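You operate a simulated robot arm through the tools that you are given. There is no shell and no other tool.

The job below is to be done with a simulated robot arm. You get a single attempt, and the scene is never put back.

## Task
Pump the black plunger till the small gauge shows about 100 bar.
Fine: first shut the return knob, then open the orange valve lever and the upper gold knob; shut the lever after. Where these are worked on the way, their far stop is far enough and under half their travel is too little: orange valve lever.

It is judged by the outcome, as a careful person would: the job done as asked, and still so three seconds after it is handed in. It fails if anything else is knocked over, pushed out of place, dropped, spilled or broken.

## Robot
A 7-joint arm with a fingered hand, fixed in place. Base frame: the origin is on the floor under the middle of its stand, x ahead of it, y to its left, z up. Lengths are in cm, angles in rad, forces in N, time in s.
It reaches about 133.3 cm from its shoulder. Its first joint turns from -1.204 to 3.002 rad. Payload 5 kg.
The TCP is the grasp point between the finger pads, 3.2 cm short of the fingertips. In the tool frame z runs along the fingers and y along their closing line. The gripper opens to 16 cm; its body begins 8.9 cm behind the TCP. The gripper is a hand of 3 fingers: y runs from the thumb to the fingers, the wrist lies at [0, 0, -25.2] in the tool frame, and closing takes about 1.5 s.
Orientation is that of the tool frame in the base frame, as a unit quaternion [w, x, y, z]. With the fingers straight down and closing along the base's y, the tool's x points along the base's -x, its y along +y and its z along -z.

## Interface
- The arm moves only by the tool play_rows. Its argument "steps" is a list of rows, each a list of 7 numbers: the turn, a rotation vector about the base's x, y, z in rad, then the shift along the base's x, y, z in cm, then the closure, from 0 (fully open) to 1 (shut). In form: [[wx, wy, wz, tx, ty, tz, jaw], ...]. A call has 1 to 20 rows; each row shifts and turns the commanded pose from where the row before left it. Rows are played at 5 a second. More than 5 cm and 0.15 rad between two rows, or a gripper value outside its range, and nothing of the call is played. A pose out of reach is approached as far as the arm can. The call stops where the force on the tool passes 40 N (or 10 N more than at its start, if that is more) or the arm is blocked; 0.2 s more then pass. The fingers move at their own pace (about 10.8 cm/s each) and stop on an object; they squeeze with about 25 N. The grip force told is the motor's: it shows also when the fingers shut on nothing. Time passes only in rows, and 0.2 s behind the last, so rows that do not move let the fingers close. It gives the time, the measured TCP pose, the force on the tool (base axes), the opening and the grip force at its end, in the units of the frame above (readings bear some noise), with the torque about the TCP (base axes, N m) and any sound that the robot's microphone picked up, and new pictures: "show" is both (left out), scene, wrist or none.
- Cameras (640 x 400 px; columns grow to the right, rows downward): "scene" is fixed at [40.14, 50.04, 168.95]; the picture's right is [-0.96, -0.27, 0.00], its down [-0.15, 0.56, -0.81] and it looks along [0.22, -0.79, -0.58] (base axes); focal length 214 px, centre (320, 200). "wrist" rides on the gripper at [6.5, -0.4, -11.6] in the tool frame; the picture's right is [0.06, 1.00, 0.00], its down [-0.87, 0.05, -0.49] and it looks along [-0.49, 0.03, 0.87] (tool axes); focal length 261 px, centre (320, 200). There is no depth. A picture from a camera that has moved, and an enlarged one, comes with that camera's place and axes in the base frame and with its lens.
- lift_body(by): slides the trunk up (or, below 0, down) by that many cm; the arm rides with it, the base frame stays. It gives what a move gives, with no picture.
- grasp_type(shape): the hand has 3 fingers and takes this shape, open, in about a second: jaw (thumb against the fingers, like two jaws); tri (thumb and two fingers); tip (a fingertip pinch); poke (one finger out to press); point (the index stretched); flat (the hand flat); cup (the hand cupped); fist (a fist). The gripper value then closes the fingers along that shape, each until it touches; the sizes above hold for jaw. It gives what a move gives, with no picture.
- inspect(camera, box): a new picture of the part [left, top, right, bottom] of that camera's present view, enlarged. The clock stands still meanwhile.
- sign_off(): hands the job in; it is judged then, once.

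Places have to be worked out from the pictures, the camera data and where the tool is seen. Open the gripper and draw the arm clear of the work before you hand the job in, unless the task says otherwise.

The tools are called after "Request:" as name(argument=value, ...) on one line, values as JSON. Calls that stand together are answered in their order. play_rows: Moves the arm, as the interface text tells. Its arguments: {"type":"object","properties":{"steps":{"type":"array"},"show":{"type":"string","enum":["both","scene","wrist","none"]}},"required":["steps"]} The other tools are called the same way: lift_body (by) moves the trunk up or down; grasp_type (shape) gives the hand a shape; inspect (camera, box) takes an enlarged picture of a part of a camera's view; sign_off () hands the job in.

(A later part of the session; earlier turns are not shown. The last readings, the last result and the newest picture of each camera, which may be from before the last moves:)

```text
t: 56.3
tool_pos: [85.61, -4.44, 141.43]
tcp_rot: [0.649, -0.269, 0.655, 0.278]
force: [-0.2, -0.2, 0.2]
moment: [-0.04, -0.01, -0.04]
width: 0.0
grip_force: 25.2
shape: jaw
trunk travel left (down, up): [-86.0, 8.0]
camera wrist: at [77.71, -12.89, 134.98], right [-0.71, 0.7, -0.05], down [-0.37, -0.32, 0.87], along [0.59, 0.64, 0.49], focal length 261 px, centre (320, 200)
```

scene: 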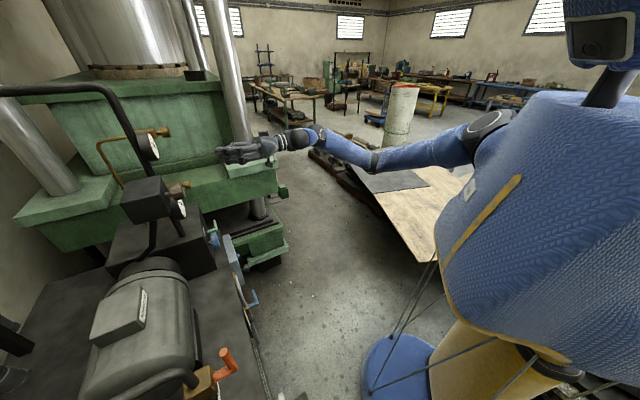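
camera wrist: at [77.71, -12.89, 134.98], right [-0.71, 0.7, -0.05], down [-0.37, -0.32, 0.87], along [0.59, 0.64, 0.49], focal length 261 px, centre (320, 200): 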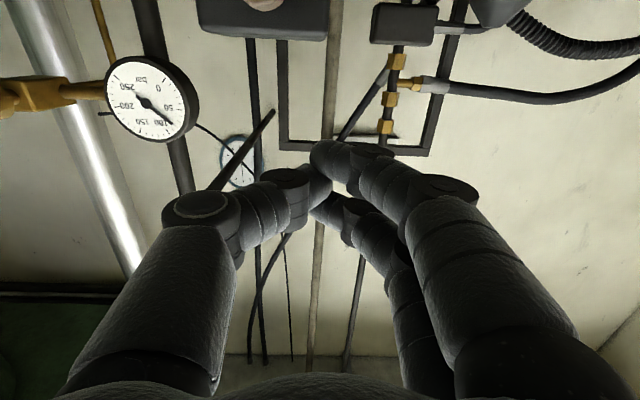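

I now pitch the hand to point straight down while moving left toward the plunger, still high above the unit.

Request:
play_rows(steps=[[-0.101, 0.101, 0, -2.5, 3.5, 0, 1], [-0.101, 0.101, 0, -2.5, 3.5, 0, 1], [-0.101, 0.101, 0, -2.5, 3.5, 0, 1], [-0.101, 0.101, 0, -2.5, 3.5, 0, 1], [-0.101, 0.101, 0, -2.5, 3.5, 0, 1], [-0.101, 0.101, 0, -2.5, 3.5, 0, 1], [-0.101, 0.101, 0, -2.5, 3.5, 0, 1], [-0.101, 0.101, 0, -2.5, 3.5, 0, 1], [-0.101, 0.101, 0, -2.5, 3.5, 0, 1], [-0.101, 0.101, 0, -2.0, 3.5, 0, 1], [-0.101, 0.101, 0, -1.0, 3.5, 0, 1]])

```text
t: 58.7
tool_pos: [60.33, 34.82, 141.57]
tcp_rot: [-0.005, -0.376, 0.927, 0.003]
force: [0.1, 0.8, 0.5]
moment: [-0.07, 0.01, 0.01]
width: 0.0
grip_force: 25.3
shape: jaw
trunk travel left (down, up): [-86.0, 8.0]
camera wrist: at [55.96, 29.91, 153.27], right [-0.74, 0.67, 0.01], down [0.59, 0.64, 0.49], along [0.32, 0.37, -0.87], focal length 261 px, centre (320, 200)
```

scene: 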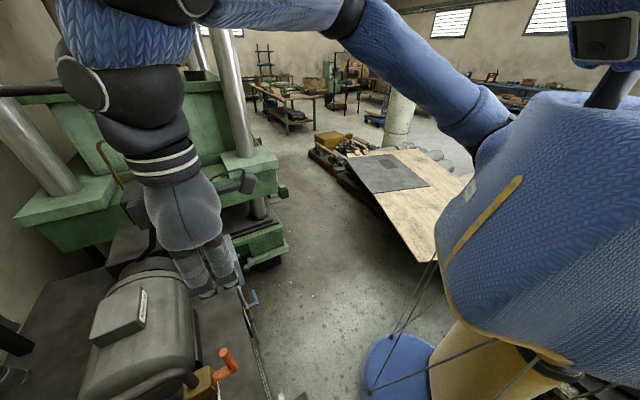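
wrist: 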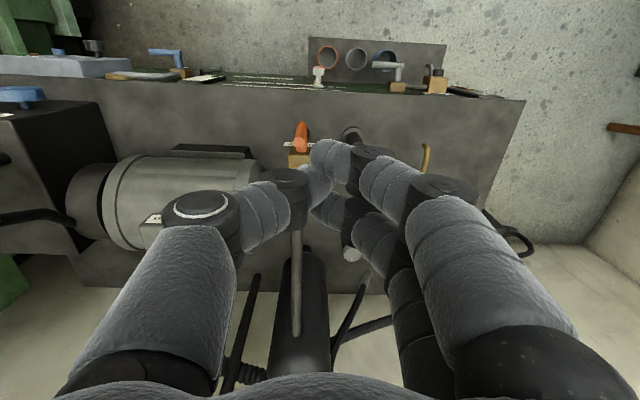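

The hand points straight down; the plunger and orange lever are visible just behind the fingertips. I open the fingers to see between them and move above the plunger at z≈126.

Request:
play_rows(steps=[[0, 0, 0, 0.6, 4.3, -2, 0], [0, 0, 0, 0.6, 4.3, -2, 0], [0, 0, 0, 0.6, 4.3, -2, 0], [0, 0, 0, 0.6, 4.3, -2, 0], [0, 0, 0, 0, 0, -3, 0], [0, 0, 0, 0, 0, -3, 0], [0, 0, 0, 0, 0, -2, 0]])

Request:
inspect(camera="wrist", box=[200, 20, 440, 170])

```text
t: 60.3
tool_pos: [63.1, 44.4, 126.95]
tcp_rot: [-0.004, -0.377, 0.926, 0.004]
force: [0.7, 0.4, 0.6]
moment: [-0.03, -0.02, -0.03]
width: 15.99
grip_force: 0.0
shape: jaw
out of reach, approached as far as the arm can: row 3, 4
trunk travel left (down, up): [-86.0, 8.0]
camera wrist: at [58.78, 39.52, 138.58], right [-0.74, 0.67, 0.01], down [0.59, 0.64, 0.49], along [0.32, 0.37, -0.87], focal length 261 px, centre (320, 200)
```

scene: 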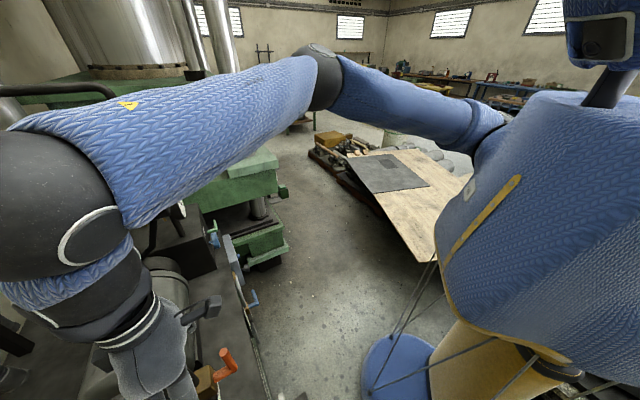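
wrist: 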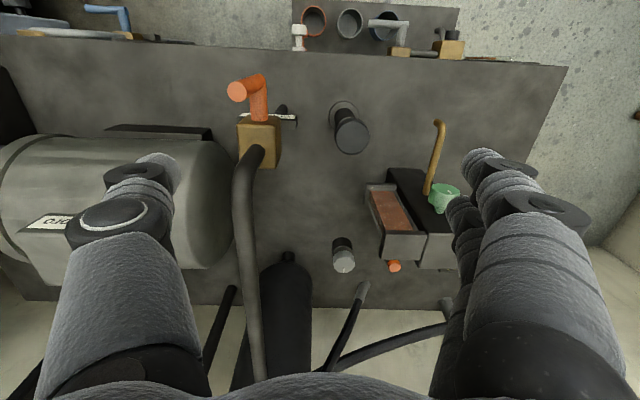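

```text
2.67 times, centred on (320, 95) of wrist
camera zoom: at [58.78, 39.52, 138.58], right [-0.74, 0.67, 0.01], down [0.59, 0.64, 0.49], along [0.32, 0.37, -0.87], focal length 695 px, centre (320, 480)
```

zoom: 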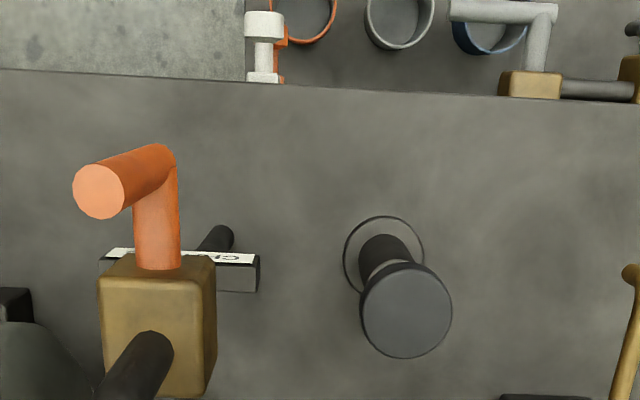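

The plunger head is at about (62.6, 52.5, 94); the last 8 cm was out of reach at that height. I close the fingers (thumb is above the orange lever) and try again moving over the plunger while going gently lower.

Request:
play_rows(steps=[[0, 0, 0, 0, 0, 0, 0.6], [0, 0, 0, 0, 0, 0, 1], [0, 0, 0, 0, 1.5, 0, 1], [0, 0, 0, 0, 2, 0, 1], [0, 0, 0, 0, 2, -1, 1], [0, 0, 0, 0, 2.5, -1, 1]])

```text
t: 61.7
tool_pos: [62.56, 45.18, 125.92]
tcp_rot: [-0.002, -0.376, 0.926, 0.006]
force: [0.7, 0.0, -0.4]
moment: [-0.01, 0.0, 0.02]
width: 0.02
grip_force: 25.3
shape: jaw
out of reach, approached as far as the arm can: row 3, 4, 5, 6
trunk travel left (down, up): [-86.0, 8.0]
camera wrist: at [58.24, 40.22, 137.59], right [-0.74, 0.67, 0.01], down [0.59, 0.64, 0.49], along [0.32, 0.37, -0.87], focal length 261 px, centre (320, 200)
```

scene: 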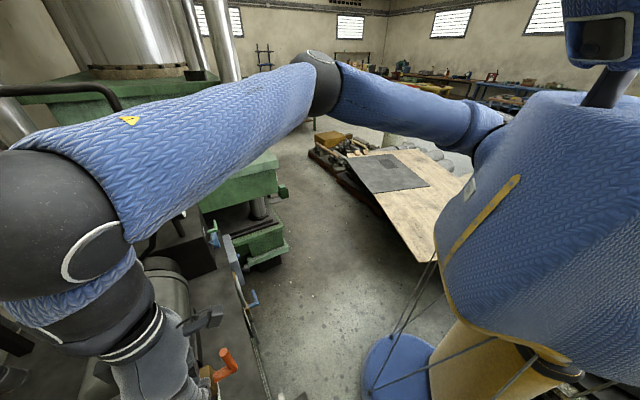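
wrist: 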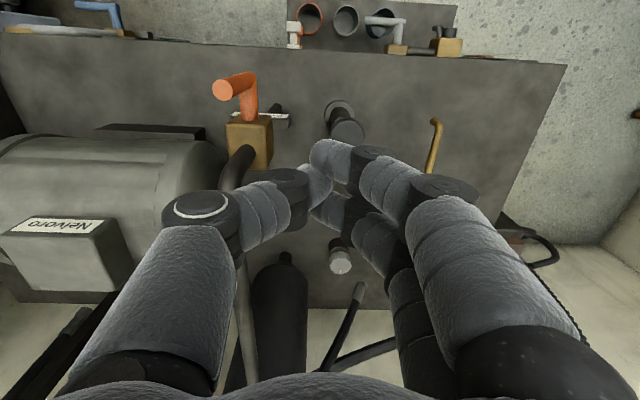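

Wrist bend seems to be the limiting joint. I tilt the fingers about 0.4 rad forward (away from the robot, along the unit's depth) which keeps clear of the lever, and then shift over the plunger.

Request:
play_rows(steps=[[0.071, -0.071, 0, 0, 0, 0, 1], [0.071, -0.071, 0, 0, 0, 0, 1], [0.071, -0.071, 0, 0, 0, 0, 1], [0.071, -0.071, 0, 0, 0, 0, 1], [0, 0, 0, 0, 2, -1, 1], [0, 0, 0, 0, 2, -1, 1], [0, 0, 0, 0, 2, -1, 1]])

```text
t: 63.3
tool_pos: [62.74, 51.3, 123.04]
tcp_rot: [0.18, -0.37, 0.908, 0.082]
force: [-0.1, 0.1, -1.0]
moment: [-0.01, -0.01, -0.02]
width: 0.0
grip_force: 25.1
shape: jaw
trunk travel left (down, up): [-86.0, 8.0]
camera wrist: at [55.48, 43.58, 131.16], right [-0.74, 0.67, -0.01], down [0.41, 0.46, 0.79], along [0.54, 0.58, -0.61], focal length 261 px, centre (320, 200)
```

scene: 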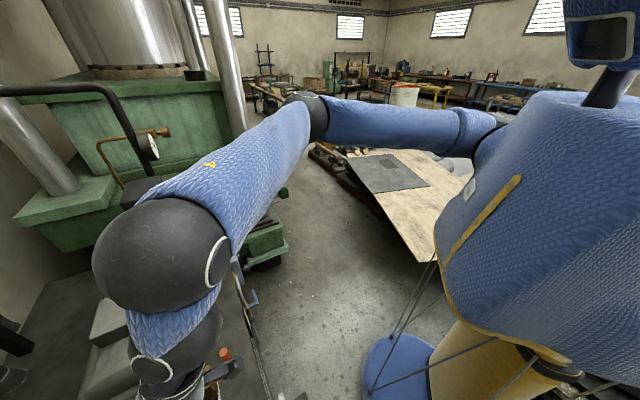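
wrist: 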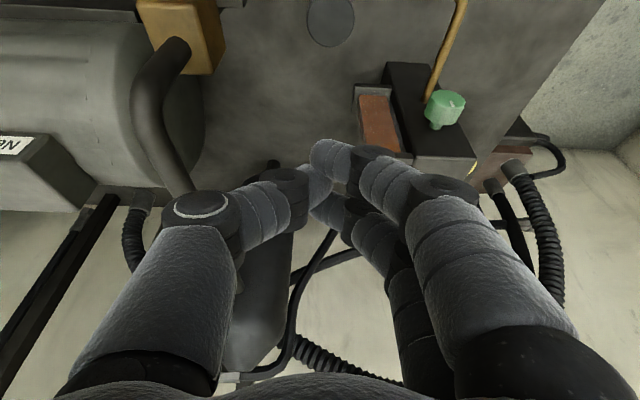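

Now in reach, and the scene camera still sees the small gauge. The plunger head computes to (62.5, 52.6, ~94.7). I position the closed fingertips above it and lower to a few cm above contact.

Request:
play_rows(steps=[[0, 0, 0, -0.2, 0.1, -3.5, 1], [0, 0, 0, -0.2, 0.1, -3.5, 1], [0, 0, 0, -0.2, 0.1, -3.5, 1], [0, 0, 0, -0.2, 0.1, -3.5, 1], [0, 0, 0, -0.2, 0, -3.5, 1], [0, 0, 0, 0, 0, -3, 1]])

Request:
inspect(camera="scene", box=[136, 130, 168, 165])

```text
t: 64.7
tool_pos: [61.6, 51.63, 102.73]
tcp_rot: [0.18, -0.371, 0.907, 0.083]
force: [-0.2, 0.0, -1.0]
moment: [0.02, 0.02, 0.0]
width: 0.0
grip_force: 24.9
shape: jaw
trunk travel left (down, up): [-86.0, 8.0]
camera wrist: at [54.45, 43.88, 110.96], right [-0.74, 0.67, -0.01], down [0.41, 0.46, 0.79], along [0.53, 0.58, -0.61], focal length 261 px, centre (320, 200)
```

scene: 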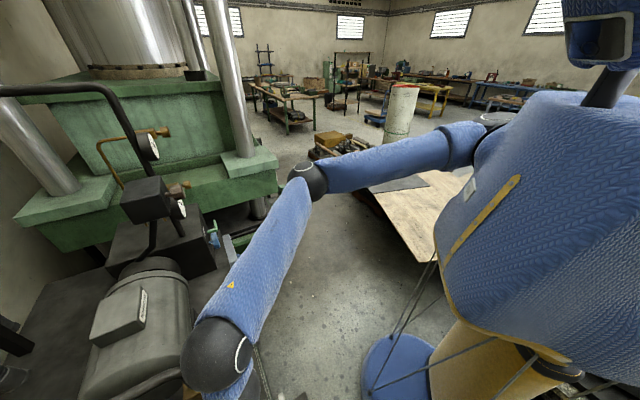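
wrist: 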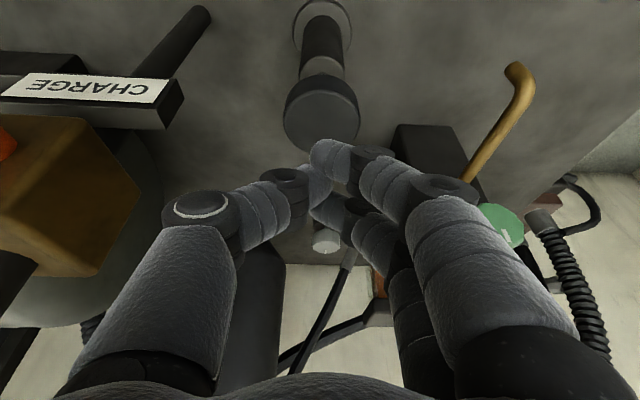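

```text
11.43 times, centred on (152, 148) of scene
camera zoom: at [40.14, 50.04, 168.95], right [-0.96, -0.27, 0.0], down [-0.15, 0.56, -0.81], along [0.22, -0.79, -0.58], focal length 2451 px, centre (2240, 800)
```

zoom: 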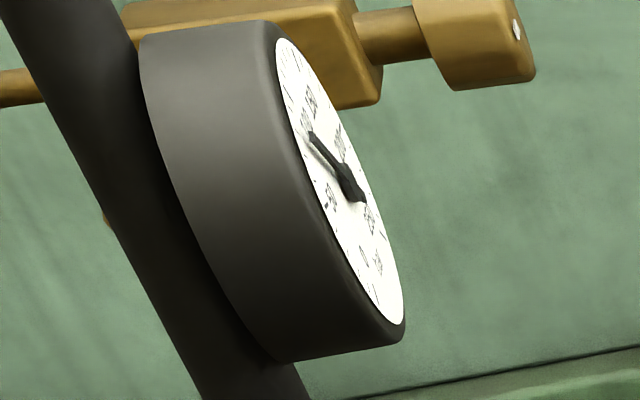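

Fingertips are right over the plunger head and the gauge reads 80. I lower slowly to touch and begin to press.

Request:
play_rows(steps=[[0, 0, 0, 0, 0, -2, 1], [0, 0, 0, 0, 0, -1.5, 1], [0, 0, 0, 0, 0, -1, 1], [0, 0, 0, 0, 0, -0.7, 1], [0, 0, 0, 0, 0, -0.7, 1]], show="wrist")

Request:
inspect(camera="scene", box=[136, 130, 168, 165])

```text
t: 65.9
tool_pos: [61.56, 51.57, 96.72]
tcp_rot: [0.18, -0.371, 0.907, 0.083]
force: [-0.2, 1.9, 5.5]
moment: [0.05, 0.06, 0.03]
width: 0.0
grip_force: 25.2
shape: jaw
trunk travel left (down, up): [-86.0, 8.0]
camera wrist: at [54.35, 43.88, 104.97], right [-0.74, 0.67, -0.01], down [0.41, 0.46, 0.79], along [0.53, 0.58, -0.61], focal length 261 px, centre (320, 200)
```

wrist: 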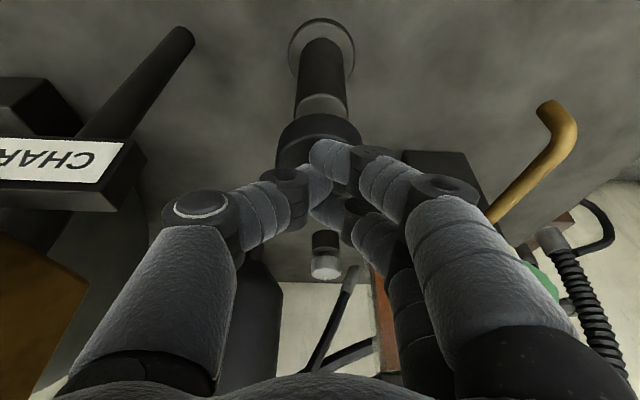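

```text
11.43 times, centred on (152, 148) of scene
camera zoom: at [40.14, 50.04, 168.95], right [-0.96, -0.27, 0.0], down [-0.15, 0.56, -0.81], along [0.22, -0.79, -0.58], focal length 2451 px, centre (2240, 800)
```

zoom: 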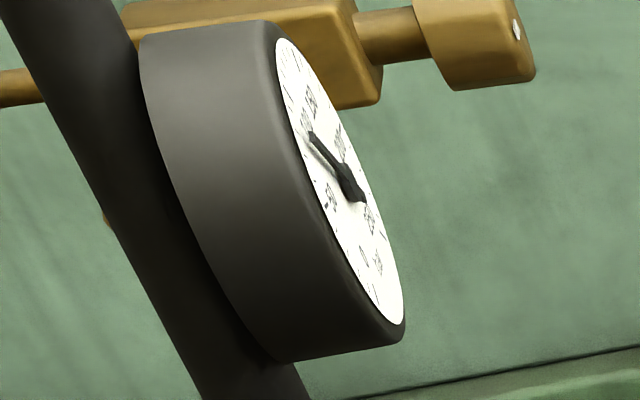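

Contact (5.5 N) at tip height ~94. I press down in small steps.

Request:
play_rows(steps=[[0, 0, 0, 0, 0, -0.6, 1], [0, 0, 0, 0, 0, -0.6, 1], [0, 0, 0, 0, 0, -0.6, 1], [0, 0, 0, 0, 0, -0.6, 1]], show="wrist")

Request:
inspect(camera="scene", box=[136, 130, 168, 165])

```text
t: 66.9
tool_pos: [61.64, 51.63, 94.4]
tcp_rot: [0.179, -0.372, 0.907, 0.083]
force: [-4.4, 1.0, 11.1]
moment: [-0.02, 0.19, 0.01]
width: 0.01
grip_force: 24.6
shape: jaw
trunk travel left (down, up): [-86.0, 8.0]
camera wrist: at [54.35, 43.83, 102.55], right [-0.74, 0.67, -0.01], down [0.4, 0.46, 0.79], along [0.53, 0.58, -0.61], focal length 261 px, centre (320, 200)
```

wrist: 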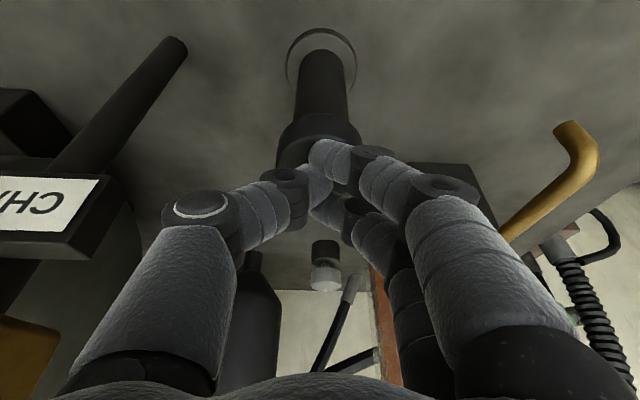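

```text
11.43 times, centred on (152, 148) of scene
camera zoom: at [40.14, 50.04, 168.95], right [-0.96, -0.27, 0.0], down [-0.15, 0.56, -0.81], along [0.22, -0.79, -0.58], focal length 2451 px, centre (2240, 800)
```

zoom: 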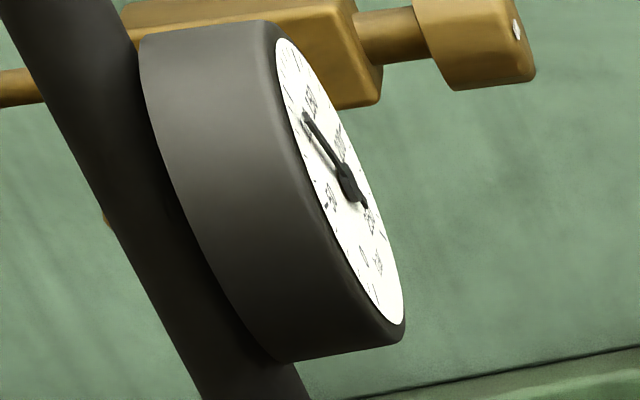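

The needle climbed during the stroke (to roughly 95). I zoom in tighter to read it precisely.

Request:
inspect(camera="scene", box=[146, 132, 160, 148])

```text
16.00 times, centred on (153, 140) of scene
camera zoom: at [40.14, 50.04, 168.95], right [-0.96, -0.27, 0.0], down [-0.15, 0.56, -0.81], along [0.22, -0.79, -0.58], focal length 3432 px, centre (2992, 1160)
```

zoom: 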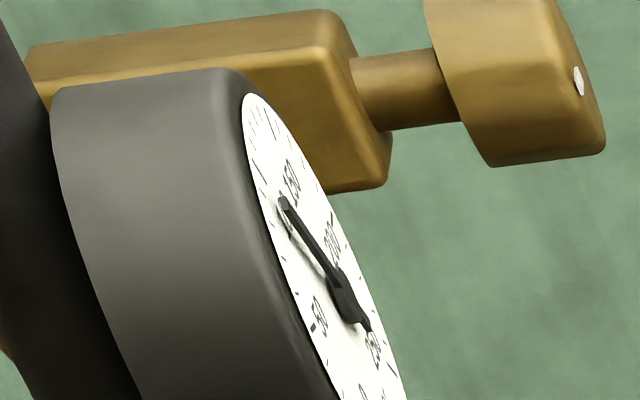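

The needle sits somewhere around 92–96 bar. I press another 0.5 cm of the same stroke and re-read.

Request:
play_rows(steps=[[0, 0, 0, 0, 0, -0.3, 1], [0, 0, 0, 0, 0, -0.3, 1]], show="none")

Request:
inspect(camera="scene", box=[146, 132, 160, 148])

Request:
inspect(camera="scene", box=[136, 130, 168, 165])

```text
t: 67.5
tool_pos: [61.53, 51.59, 93.89]
tcp_rot: [0.182, -0.369, 0.908, 0.082]
force: [-0.4, 5.9, 19.0]
moment: [0.14, 0.11, -0.04]
width: 0.0
grip_force: 25.0
shape: jaw
trunk travel left (down, up): [-86.0, 8.0]
```

```text
16.00 times, centred on (153, 140) of scene
camera zoom: at [40.14, 50.04, 168.95], right [-0.96, -0.27, 0.0], down [-0.15, 0.56, -0.81], along [0.22, -0.79, -0.58], focal length 3432 px, centre (2992, 1160)
```

zoom: 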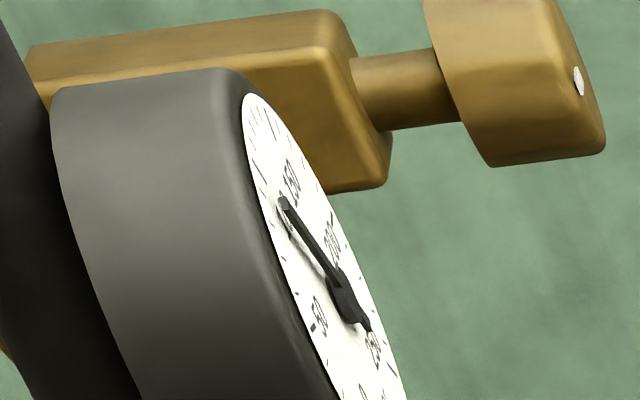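

```text
11.43 times, centred on (152, 148) of scene
camera zoom: at [40.14, 50.04, 168.95], right [-0.96, -0.27, 0.0], down [-0.15, 0.56, -0.81], along [0.22, -0.79, -0.58], focal length 2451 px, centre (2240, 800)
```

zoom: 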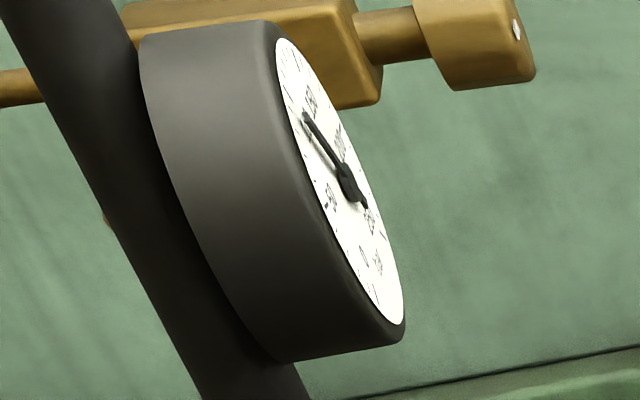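

No further rise at 19 N, so that stroke is spent. I lift the fingers to let the plunger come back and check that the pressure holds.

Request:
play_rows(steps=[[0, 0, 0, 0, 0, 1.5, 1], [0, 0, 0, 0, 0, 1.5, 1], [0, 0, 0, 0, 0, 1.5, 1], [0, 0, 0, 0, 0, 1.5, 1], [0, 0, 0, 0, 0, 0, 1]], show="wrist")

Request:
inspect(camera="scene", box=[146, 132, 160, 148])

Request:
inspect(camera="scene", box=[136, 130, 168, 165])

```text
t: 68.7
tool_pos: [61.65, 51.6, 99.72]
tcp_rot: [0.18, -0.371, 0.907, 0.083]
force: [0.0, 0.3, -0.7]
moment: [0.0, 0.01, 0.01]
width: 0.0
grip_force: 24.4
shape: jaw
trunk travel left (down, up): [-86.0, 8.0]
camera wrist: at [54.42, 43.83, 107.86], right [-0.74, 0.67, -0.01], down [0.41, 0.46, 0.79], along [0.53, 0.58, -0.61], focal length 261 px, centre (320, 200)
```

wrist: 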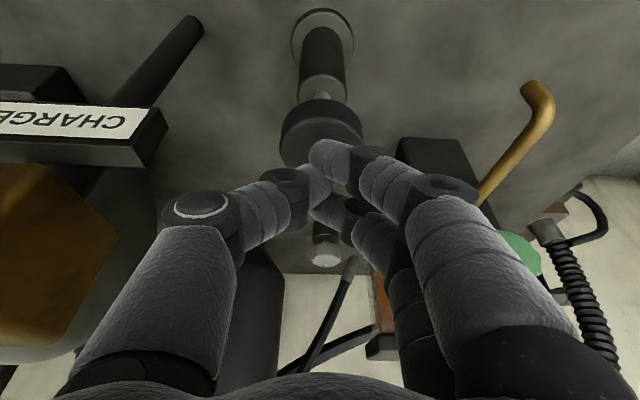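

```text
16.00 times, centred on (153, 140) of scene
camera zoom: at [40.14, 50.04, 168.95], right [-0.96, -0.27, 0.0], down [-0.15, 0.56, -0.81], along [0.22, -0.79, -0.58], focal length 3432 px, centre (2992, 1160)
```

zoom: 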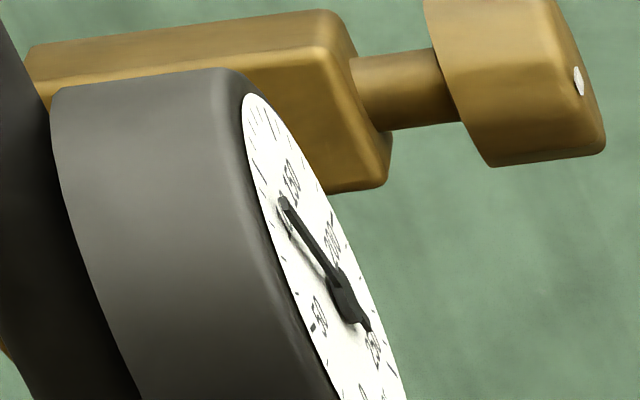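

```text
11.43 times, centred on (152, 148) of scene
camera zoom: at [40.14, 50.04, 168.95], right [-0.96, -0.27, 0.0], down [-0.15, 0.56, -0.81], along [0.22, -0.79, -0.58], focal length 2451 px, centre (2240, 800)
```

zoom: 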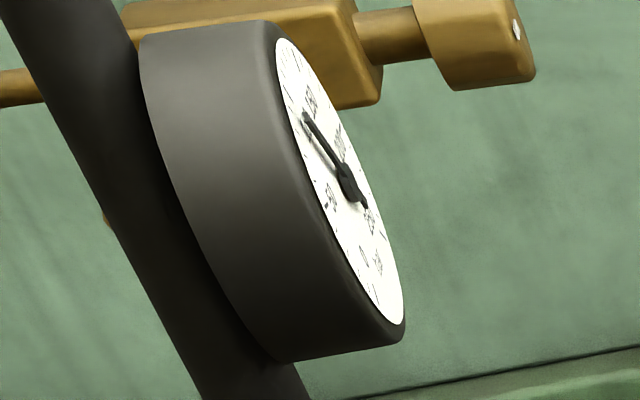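

The plunger springs back and the pressure holds; my calibrated estimate is about 93 bar. I start a second stroke in small increments, reading the gauge between them.

Request:
play_rows(steps=[[0, 0, 0, 0, 0, -1.7, 1], [0, 0, 0, 0, 0, -1.2, 1], [0, 0, 0, 0, 0, -0.8, 1]], show="none")

Request:
inspect(camera="scene", box=[146, 132, 160, 148])

Request:
inspect(camera="wrist", box=[240, 0, 400, 180])

```text
t: 69.5
tool_pos: [61.44, 51.51, 96.16]
tcp_rot: [0.181, -0.37, 0.908, 0.081]
force: [1.7, -0.1, 8.0]
moment: [-0.01, -0.04, -0.02]
width: 0.0
grip_force: 24.7
shape: jaw
trunk travel left (down, up): [-86.0, 8.0]
```

```text
16.00 times, centred on (153, 140) of scene
camera zoom: at [40.14, 50.04, 168.95], right [-0.96, -0.27, 0.0], down [-0.15, 0.56, -0.81], along [0.22, -0.79, -0.58], focal length 3432 px, centre (2992, 1160)
```

zoom: 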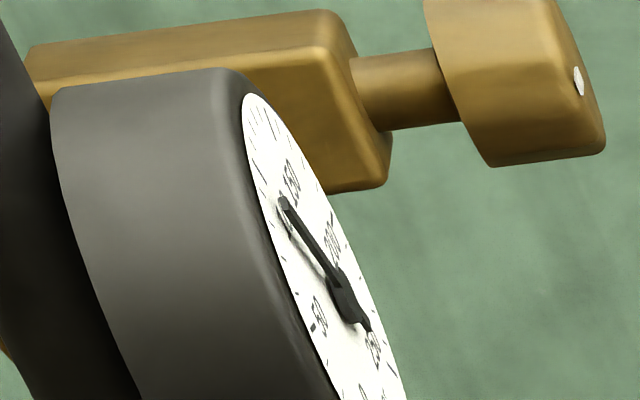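

```text
2.22 times, centred on (320, 90) of wrist
camera zoom: at [54.26, 43.84, 104.28], right [-0.74, 0.67, -0.01], down [0.4, 0.46, 0.79], along [0.53, 0.58, -0.61], focal length 579 px, centre (320, 444)
```

zoom: 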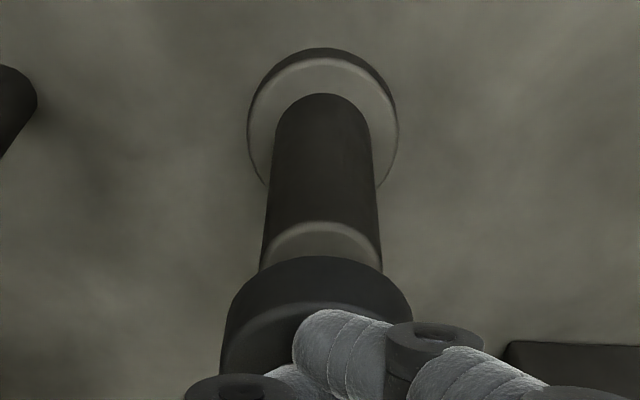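

At 8 N and 0.6 cm into the stroke the gauge is unchanged. I press a bit further.

Request:
play_rows(steps=[[0, 0, 0, 0, 0, -0.35, 1], [0, 0, 0, 0, 0, -0.35, 1]], show="none")

Request:
inspect(camera="scene", box=[146, 132, 160, 148])

```text
t: 70.1
tool_pos: [61.53, 51.57, 95.33]
tcp_rot: [0.18, -0.37, 0.908, 0.082]
force: [1.0, 1.1, 8.3]
moment: [0.01, 0.03, -0.01]
width: 0.01
grip_force: 24.9
shape: jaw
trunk travel left (down, up): [-86.0, 8.0]
```

```text
16.00 times, centred on (153, 140) of scene
camera zoom: at [40.14, 50.04, 168.95], right [-0.96, -0.27, 0.0], down [-0.15, 0.56, -0.81], along [0.22, -0.79, -0.58], focal length 3432 px, centre (2992, 1160)
```

zoom: 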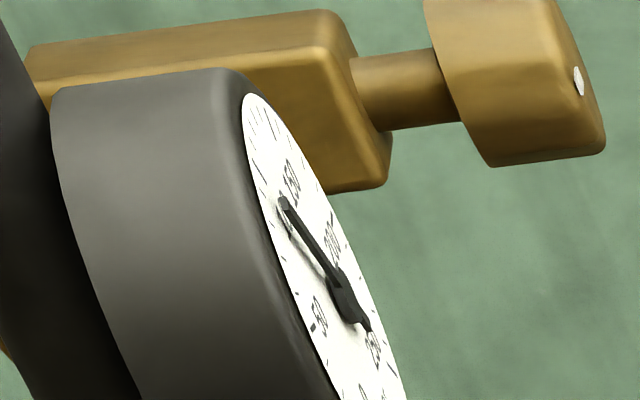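

The gauge has not moved this far into the stroke, so strokes seem to count near the bottom. Before finishing it I want an exact reading: I lift off and go to view the small gauge from the front with the wrist camera.

Request:
play_rows(steps=[[0, 0, 0, 0, 0, 5, 1], [0, 0, 0, 0, 0, 5, 1], [0, 0, 0, 0, 0, 5, 1], [0, 0, 0, 0, -2.8, 4, 1], [0, 0, 0, 0, -2.8, 4, 1], [0, 0, 0, 0, -2.8, 4, 1], [0, 0, 0, 0, -2.8, 4, 1], [0, 0, 0, 0, -2.8, 4, 1], [0, 0, 0, 0, -2.8, 4, 1]], show="none")

Request:
play_rows(steps=[[0.083, -0.083, 0, 2.35, -3.9, 0.7, 1], [0.083, -0.083, 0, 2.35, -3.9, 0.7, 1], [0.083, -0.083, 0, 2.35, -3.9, 0.7, 1], [0.083, -0.083, 0, 2.35, -3.9, 0.7, 1], [0.083, -0.083, 0, 2.35, -3.9, 0.7, 1], [0.083, -0.083, 0, 2.35, -3.9, 0.7, 1], [0.083, -0.083, 0, 2.35, -3.9, 0.7, 1], [0.083, -0.083, 0, 2.35, -3.9, 0.7, 1], [0.083, -0.083, 0, 2.35, -3.9, 0.7, 1], [0.083, -0.083, 0, 2.35, -3.9, 0.7, 1]])

```text
t: 72.1
tool_pos: [61.44, 34.79, 134.41]
tcp_rot: [0.181, -0.37, 0.907, 0.083]
force: [-0.3, 0.1, -0.5]
moment: [0.03, -0.03, 0.02]
width: 0.0
grip_force: 24.8
shape: jaw
trunk travel left (down, up): [-86.0, 8.0]
```

```text
t: 74.3
tool_pos: [85.45, -4.66, 141.34]
tcp_rot: [0.651, -0.27, 0.652, 0.279]
force: [0.2, 0.0, -0.7]
moment: [0.0, 0.02, 0.01]
width: 0.0
grip_force: 25.3
shape: jaw
trunk travel left (down, up): [-86.0, 8.0]
camera wrist: at [77.49, -13.12, 134.81], right [-0.71, 0.7, -0.05], down [-0.38, -0.32, 0.87], along [0.59, 0.64, 0.49], focal length 261 px, centre (320, 200)
```

scene: 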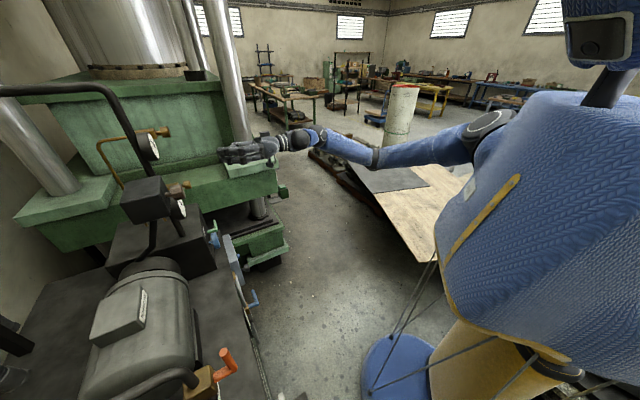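
wrist: 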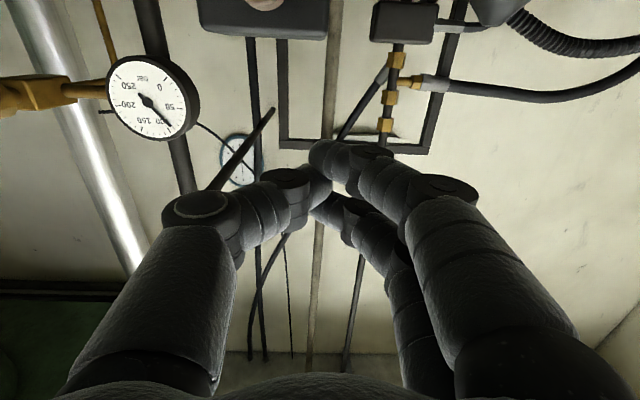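

I zoom on the small gauge face from here.

Request:
inspect(camera="wrist", box=[100, 50, 204, 145])

Request:
inspect(camera="wrist", box=[130, 85, 195, 140])

```text
4.21 times, centred on (152, 98) of wrist
camera zoom: at [77.49, -13.12, 134.81], right [-0.71, 0.7, -0.05], down [-0.38, -0.32, 0.87], along [0.59, 0.64, 0.49], focal length 1098 px, centre (1027, 632)
```

zoom: 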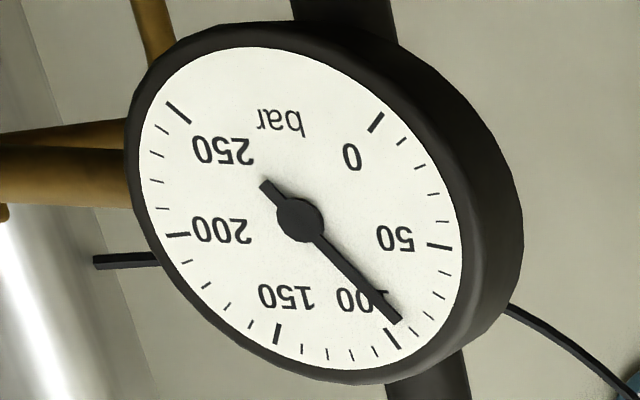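

```text
7.27 times, centred on (162, 112) of wrist
camera zoom: at [77.49, -13.12, 134.81], right [-0.71, 0.7, -0.05], down [-0.38, -0.32, 0.87], along [0.59, 0.64, 0.49], focal length 1896 px, centre (1466, 836)
```

zoom: 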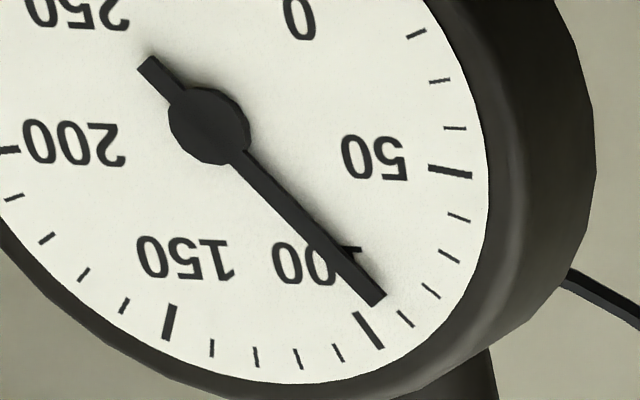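

Front view: the needle reads about 90–91 bar – so a stroke adds about 10 and one more full stroke should give 100. I retrace the path back above the plunger.

Request:
play_rows(steps=[[-0.083, 0.083, 0, -2.35, 3.9, -0.7, 1], [-0.083, 0.083, 0, -2.35, 3.9, -0.7, 1], [-0.083, 0.083, 0, -2.35, 3.9, -0.7, 1], [-0.083, 0.083, 0, -2.35, 3.9, -0.7, 1], [-0.083, 0.083, 0, -2.35, 3.9, -0.7, 1], [-0.083, 0.083, 0, -2.35, 3.9, -0.7, 1], [-0.083, 0.083, 0, -2.35, 3.9, -0.7, 1], [-0.083, 0.083, 0, -2.35, 3.9, -0.7, 1], [-0.083, 0.083, 0, -2.35, 3.9, -0.7, 1], [-0.083, 0.083, 0, -2.35, 3.9, -0.7, 1]], show="none")

Request:
play_rows(steps=[[0, 0, 0, 0, 2.8, -4, 1], [0, 0, 0, 0, 2.8, -4, 1], [0, 0, 0, 0, 2.8, -4, 1], [0, 0, 0, 0, 2.8, -4, 1], [0, 0, 0, 0, 2.8, -4, 1], [0, 0, 0, 0, 2.8, -4, 1], [0, 0, 0, 0, 0, -4, 1], [0, 0, 0, 0, 0, -4, 1], [0, 0, 0, 0, 0, -2.5, 1]])

```text
t: 76.5
tool_pos: [61.71, 35.0, 134.46]
tcp_rot: [0.178, -0.371, 0.908, 0.081]
force: [0.8, 0.6, -1.2]
moment: [-0.04, -0.03, -0.02]
width: 0.02
grip_force: 25.2
shape: jaw
trunk travel left (down, up): [-86.0, 8.0]
```

```text
t: 78.5
tool_pos: [61.55, 51.62, 99.82]
tcp_rot: [0.18, -0.371, 0.907, 0.082]
force: [0.7, -0.6, 0.0]
moment: [0.0, 0.04, 0.04]
width: 0.0
grip_force: 25.0
shape: jaw
trunk travel left (down, up): [-86.0, 8.0]
camera wrist: at [54.4, 43.87, 107.95], right [-0.74, 0.67, -0.01], down [0.41, 0.46, 0.79], along [0.53, 0.58, -0.61], focal length 261 px, centre (320, 200)
```

scene: 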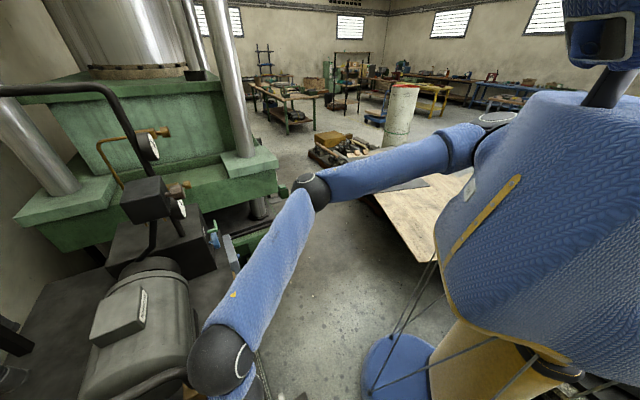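
wrist: 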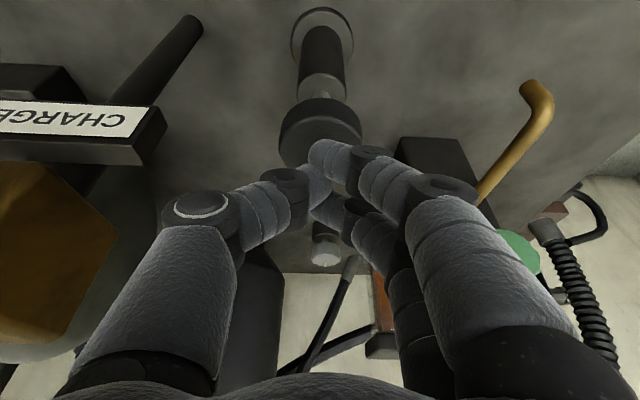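

I'm back above the plunger. I make one full stroke to the same depth as the first (TCP z ≈ 94.4) and read the gauge.

Request:
play_rows(steps=[[0, 0, 0, 0, 0, -1.7, 1], [0, 0, 0, 0, 0, -1.2, 1], [0, 0, 0, 0, 0, -0.8, 1], [0, 0, 0, 0, 0, -0.6, 1], [0, 0, 0, 0, 0, -0.6, 1], [0, 0, 0, 0, 0, -0.5, 1]], show="none")

Request:
inspect(camera="scene", box=[146, 132, 160, 148])

Request:
inspect(camera="scene", box=[136, 130, 168, 165])

```text
t: 79.9
tool_pos: [61.54, 51.71, 94.45]
tcp_rot: [0.18, -0.37, 0.908, 0.082]
force: [2.9, 1.3, 11.4]
moment: [0.01, -0.05, 0.0]
width: 0.02
grip_force: 25.2
shape: jaw
trunk travel left (down, up): [-86.0, 8.0]
```

```text
16.00 times, centred on (153, 140) of scene
camera zoom: at [40.14, 50.04, 168.95], right [-0.96, -0.27, 0.0], down [-0.15, 0.56, -0.81], along [0.22, -0.79, -0.58], focal length 3432 px, centre (2992, 1160)
```

zoom: 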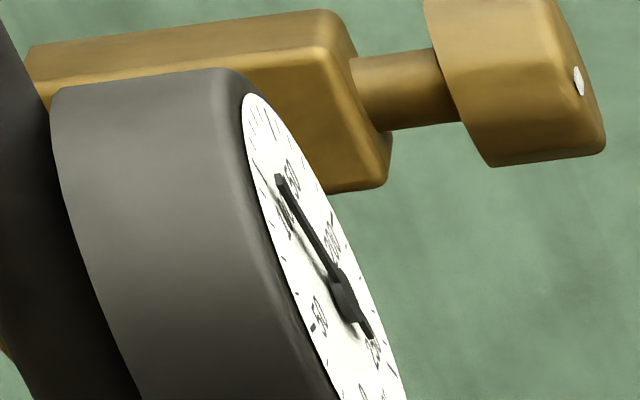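

```text
11.43 times, centred on (152, 148) of scene
camera zoom: at [40.14, 50.04, 168.95], right [-0.96, -0.27, 0.0], down [-0.15, 0.56, -0.81], along [0.22, -0.79, -0.58], focal length 2451 px, centre (2240, 800)
```

zoom: 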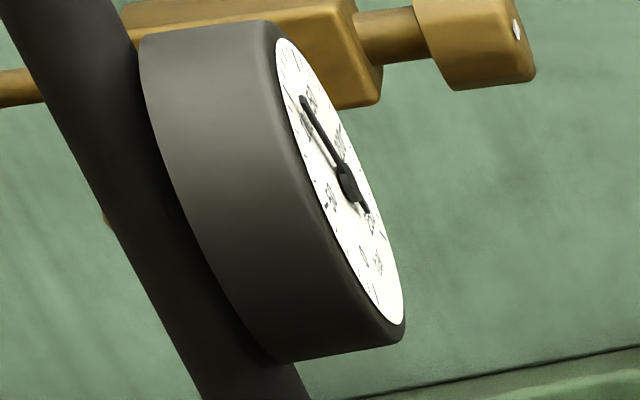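

The needle rose another ~10, to about 100. I lift off and go to the front view to confirm.

Request:
play_rows(steps=[[0, 0, 0, 0, 0, 5, 1], [0, 0, 0, 0, 0, 5, 1], [0, 0, 0, 0, 0, 5, 1], [0, 0, 0, 0, -2.8, 4, 1], [0, 0, 0, 0, -2.8, 4, 1], [0, 0, 0, 0, -2.8, 4, 1], [0, 0, 0, 0, -2.8, 4, 1], [0, 0, 0, 0, -2.8, 4, 1], [0, 0, 0, 0, -2.8, 4, 1]], show="none")

Request:
play_rows(steps=[[0.083, -0.083, 0, 2.35, -3.9, 0.7, 1], [0.083, -0.083, 0, 2.35, -3.9, 0.7, 1], [0.083, -0.083, 0, 2.35, -3.9, 0.7, 1], [0.083, -0.083, 0, 2.35, -3.9, 0.7, 1], [0.083, -0.083, 0, 2.35, -3.9, 0.7, 1], [0.083, -0.083, 0, 2.35, -3.9, 0.7, 1], [0.083, -0.083, 0, 2.35, -3.9, 0.7, 1], [0.083, -0.083, 0, 2.35, -3.9, 0.7, 1], [0.083, -0.083, 0, 2.35, -3.9, 0.7, 1], [0.083, -0.083, 0, 2.35, -3.9, 0.7, 1]], show="wrist")

Request:
inspect(camera="wrist", box=[130, 85, 195, 140])

```text
t: 81.9
tool_pos: [61.57, 34.98, 133.69]
tcp_rot: [0.18, -0.37, 0.907, 0.082]
force: [-0.3, -0.4, 0.1]
moment: [0.0, 0.0, -0.01]
width: 0.03
grip_force: 25.2
shape: jaw
trunk travel left (down, up): [-86.0, 8.0]
```

```text
t: 84.1
tool_pos: [85.48, -4.5, 140.27]
tcp_rot: [0.652, -0.268, 0.652, 0.278]
force: [0.4, -0.1, -0.3]
moment: [-0.03, 0.02, 0.04]
width: 0.0
grip_force: 25.0
shape: jaw
trunk travel left (down, up): [-86.0, 8.0]
camera wrist: at [77.5, -13.0, 133.73], right [-0.71, 0.7, -0.05], down [-0.38, -0.32, 0.87], along [0.59, 0.64, 0.5], focal length 261 px, centre (320, 200)
```

wrist: 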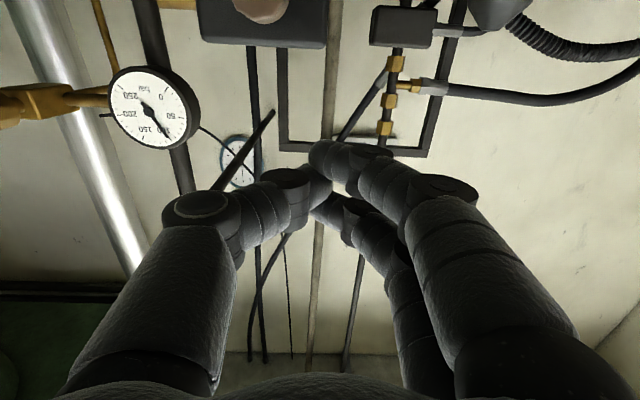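

```text
7.27 times, centred on (162, 112) of wrist
camera zoom: at [77.5, -13.0, 133.73], right [-0.71, 0.7, -0.05], down [-0.38, -0.32, 0.87], along [0.59, 0.64, 0.5], focal length 1896 px, centre (1466, 836)
```

zoom: 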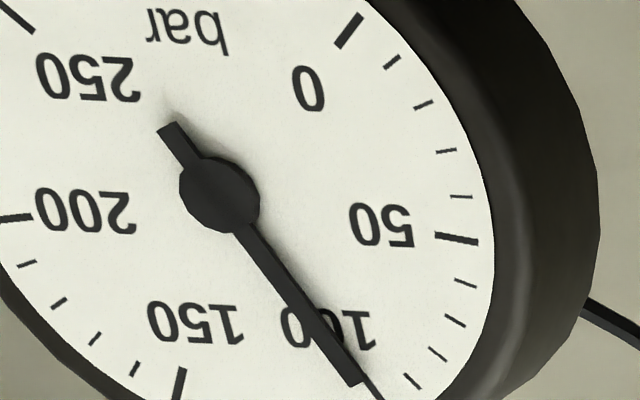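

The needle lies right on the 100 tick. Now I go back in front of the orange lever (vertical bar) with the hand level, to shut it.

Request:
play_rows(steps=[[0, 0, 0, -2.6, 3.0, -2.7, 0.4], [0, 0, 0, -2.6, 3.0, -2.7, 0.4], [0, 0, 0, -2.6, 3.0, -2.7, 0.4], [0, 0, 0, -2.6, 3.0, -2.7, 0.4], [0, 0, 0, -2.6, 3.0, -2.7, 0.4], [0, 0, 0, -2.6, 3.0, -2.7, 0.4], [0, 0, 0, -2.6, 3.0, -2.7, 0.4], [0, 0, 0, -2.6, 3.0, -2.7, 0.4], [0, 0, 0, -2.6, 3.0, -2.9, 0.4], [0, 0, 0, -2.6, 3.0, -2.9, 0.4], [0, 0, 0, -2.6, 3.0, -2.9, 0.4]])

```text
t: 86.5
tool_pos: [56.68, 28.58, 110.31]
tcp_rot: [0.651, -0.27, 0.652, 0.279]
force: [-0.2, 0.3, 0.0]
moment: [0.0, -0.02, -0.04]
width: 9.58
grip_force: 0.0
shape: jaw
trunk travel left (down, up): [-86.0, 8.0]
camera wrist: at [48.73, 20.2, 103.8], right [-0.71, 0.7, -0.05], down [-0.38, -0.32, 0.87], along [0.59, 0.64, 0.49], focal length 261 px, centre (320, 200)
```

scene: 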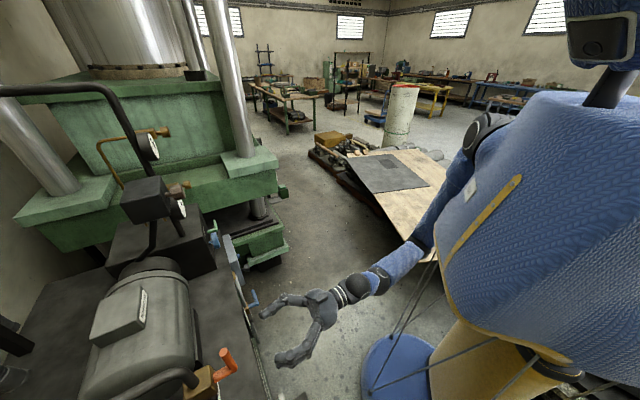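
wrist: 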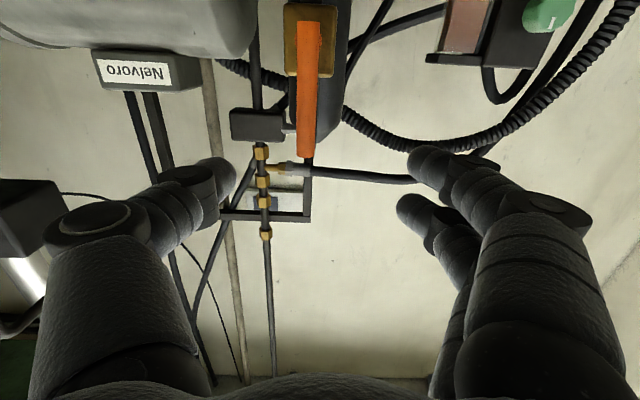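

The bar is centred between thumb and fingers. I advance 11.8 cm to straddle it and close into the same cage grip as before.

Request:
play_rows(steps=[[0, 0, 0, 2.2, 1.8, -0.2, 0.4], [0, 0, 0, 2.3, 2.1, -0.2, 0.4], [0, 0, 0, 2.3, 2.1, -0.1, 0.4], [0, 0, 0, 1.96, 1.92, 0, 0.4], [0, 0, 0, 0, 0, 0, 0.7], [0, 0, 0, 0, 0, 0, 0.9], [0, 0, 0, 0, 0, 0, 0.92], [0, 0, 0, 0, 0, 0, 0.92]])

Request:
inspect(camera="scene", box=[160, 300, 320, 400])

```text
t: 88.3
tool_pos: [65.25, 36.79, 109.78]
tcp_rot: [0.651, -0.27, 0.653, 0.279]
force: [4.0, -3.0, 0.9]
moment: [-0.02, -0.02, -0.08]
width: 1.44
grip_force: 0.1
shape: jaw
trunk travel left (down, up): [-86.0, 8.0]
camera wrist: at [57.36, 28.28, 103.22], right [-0.71, 0.7, -0.05], down [-0.38, -0.32, 0.87], along [0.59, 0.64, 0.49], focal length 261 px, centre (320, 200)
```

scene: 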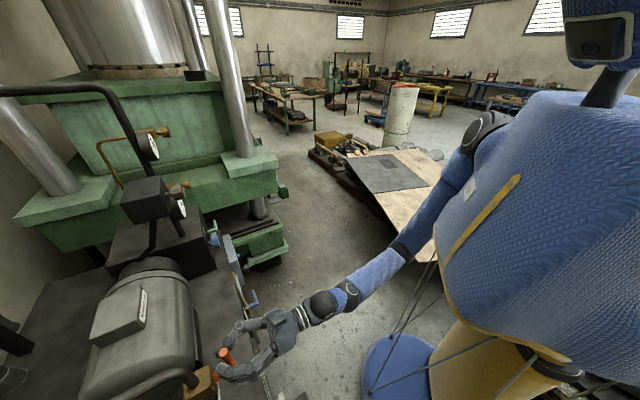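
wrist: 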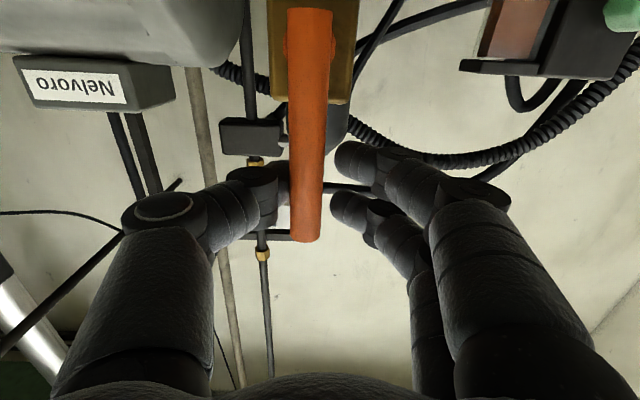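

```text
4.00 times, centred on (240, 350) of scene
camera zoom: at [40.14, 50.04, 168.95], right [-0.96, -0.27, 0.0], down [-0.15, 0.56, -0.81], along [0.22, -0.79, -0.58], focal length 858 px, centre (640, -400)
```

zoom: 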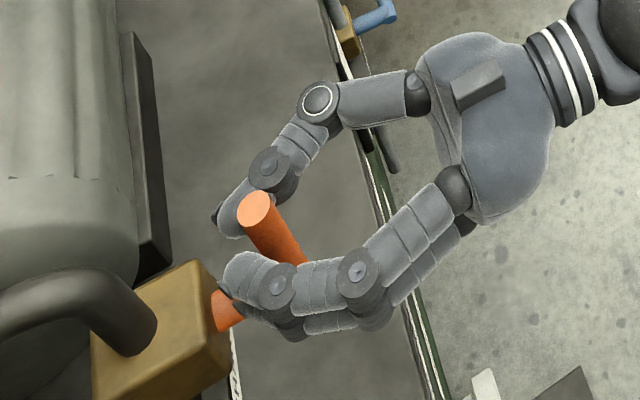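

Same cage grip around the vertical bar. I swing it clockwise about the stem back toward horizontal.

Request:
play_rows(steps=[[0.07, 0.07, 0, 0.452, -0.452, -0.013, 0.92], [0.07, 0.07, 0, 0.449, -0.449, -0.077, 0.92], [0.07, 0.07, 0, 0.441, -0.441, -0.14, 0.92], [0.07, 0.07, 0, 0.429, -0.429, -0.202, 0.92], [0.07, 0.07, 0, 0.413, -0.413, -0.261, 0.92], [0.07, 0.07, 0, 0.392, -0.392, -0.318, 0.92], [0.07, 0.07, 0, 0.368, -0.368, -0.372, 0.92], [0.07, 0.07, 0, 0.34, -0.34, -0.422, 0.92]], show="wrist")

```text
t: 90.1
tool_pos: [68.55, 33.36, 107.65]
tcp_rot: [0.496, 0.005, 0.703, 0.509]
force: [-0.1, 0.4, 1.2]
moment: [0.0, -0.01, 0.02]
width: 1.33
grip_force: 0.1
shape: jaw
trunk travel left (down, up): [-86.0, 8.0]
camera wrist: at [57.25, 28.34, 102.9], right [-0.53, 0.51, 0.68], down [0.07, -0.77, 0.64], along [0.85, 0.38, 0.37], focal length 261 px, centre (320, 200)
```

wrist: 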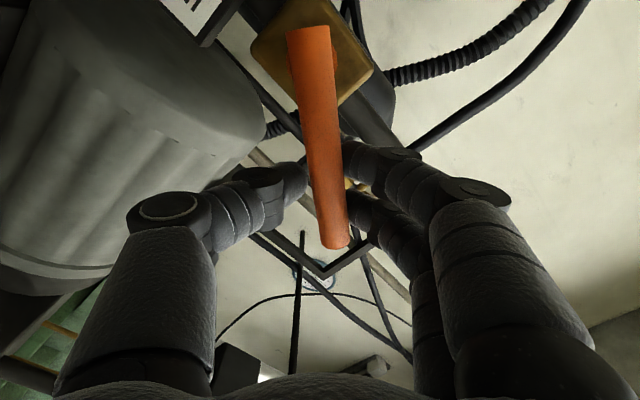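

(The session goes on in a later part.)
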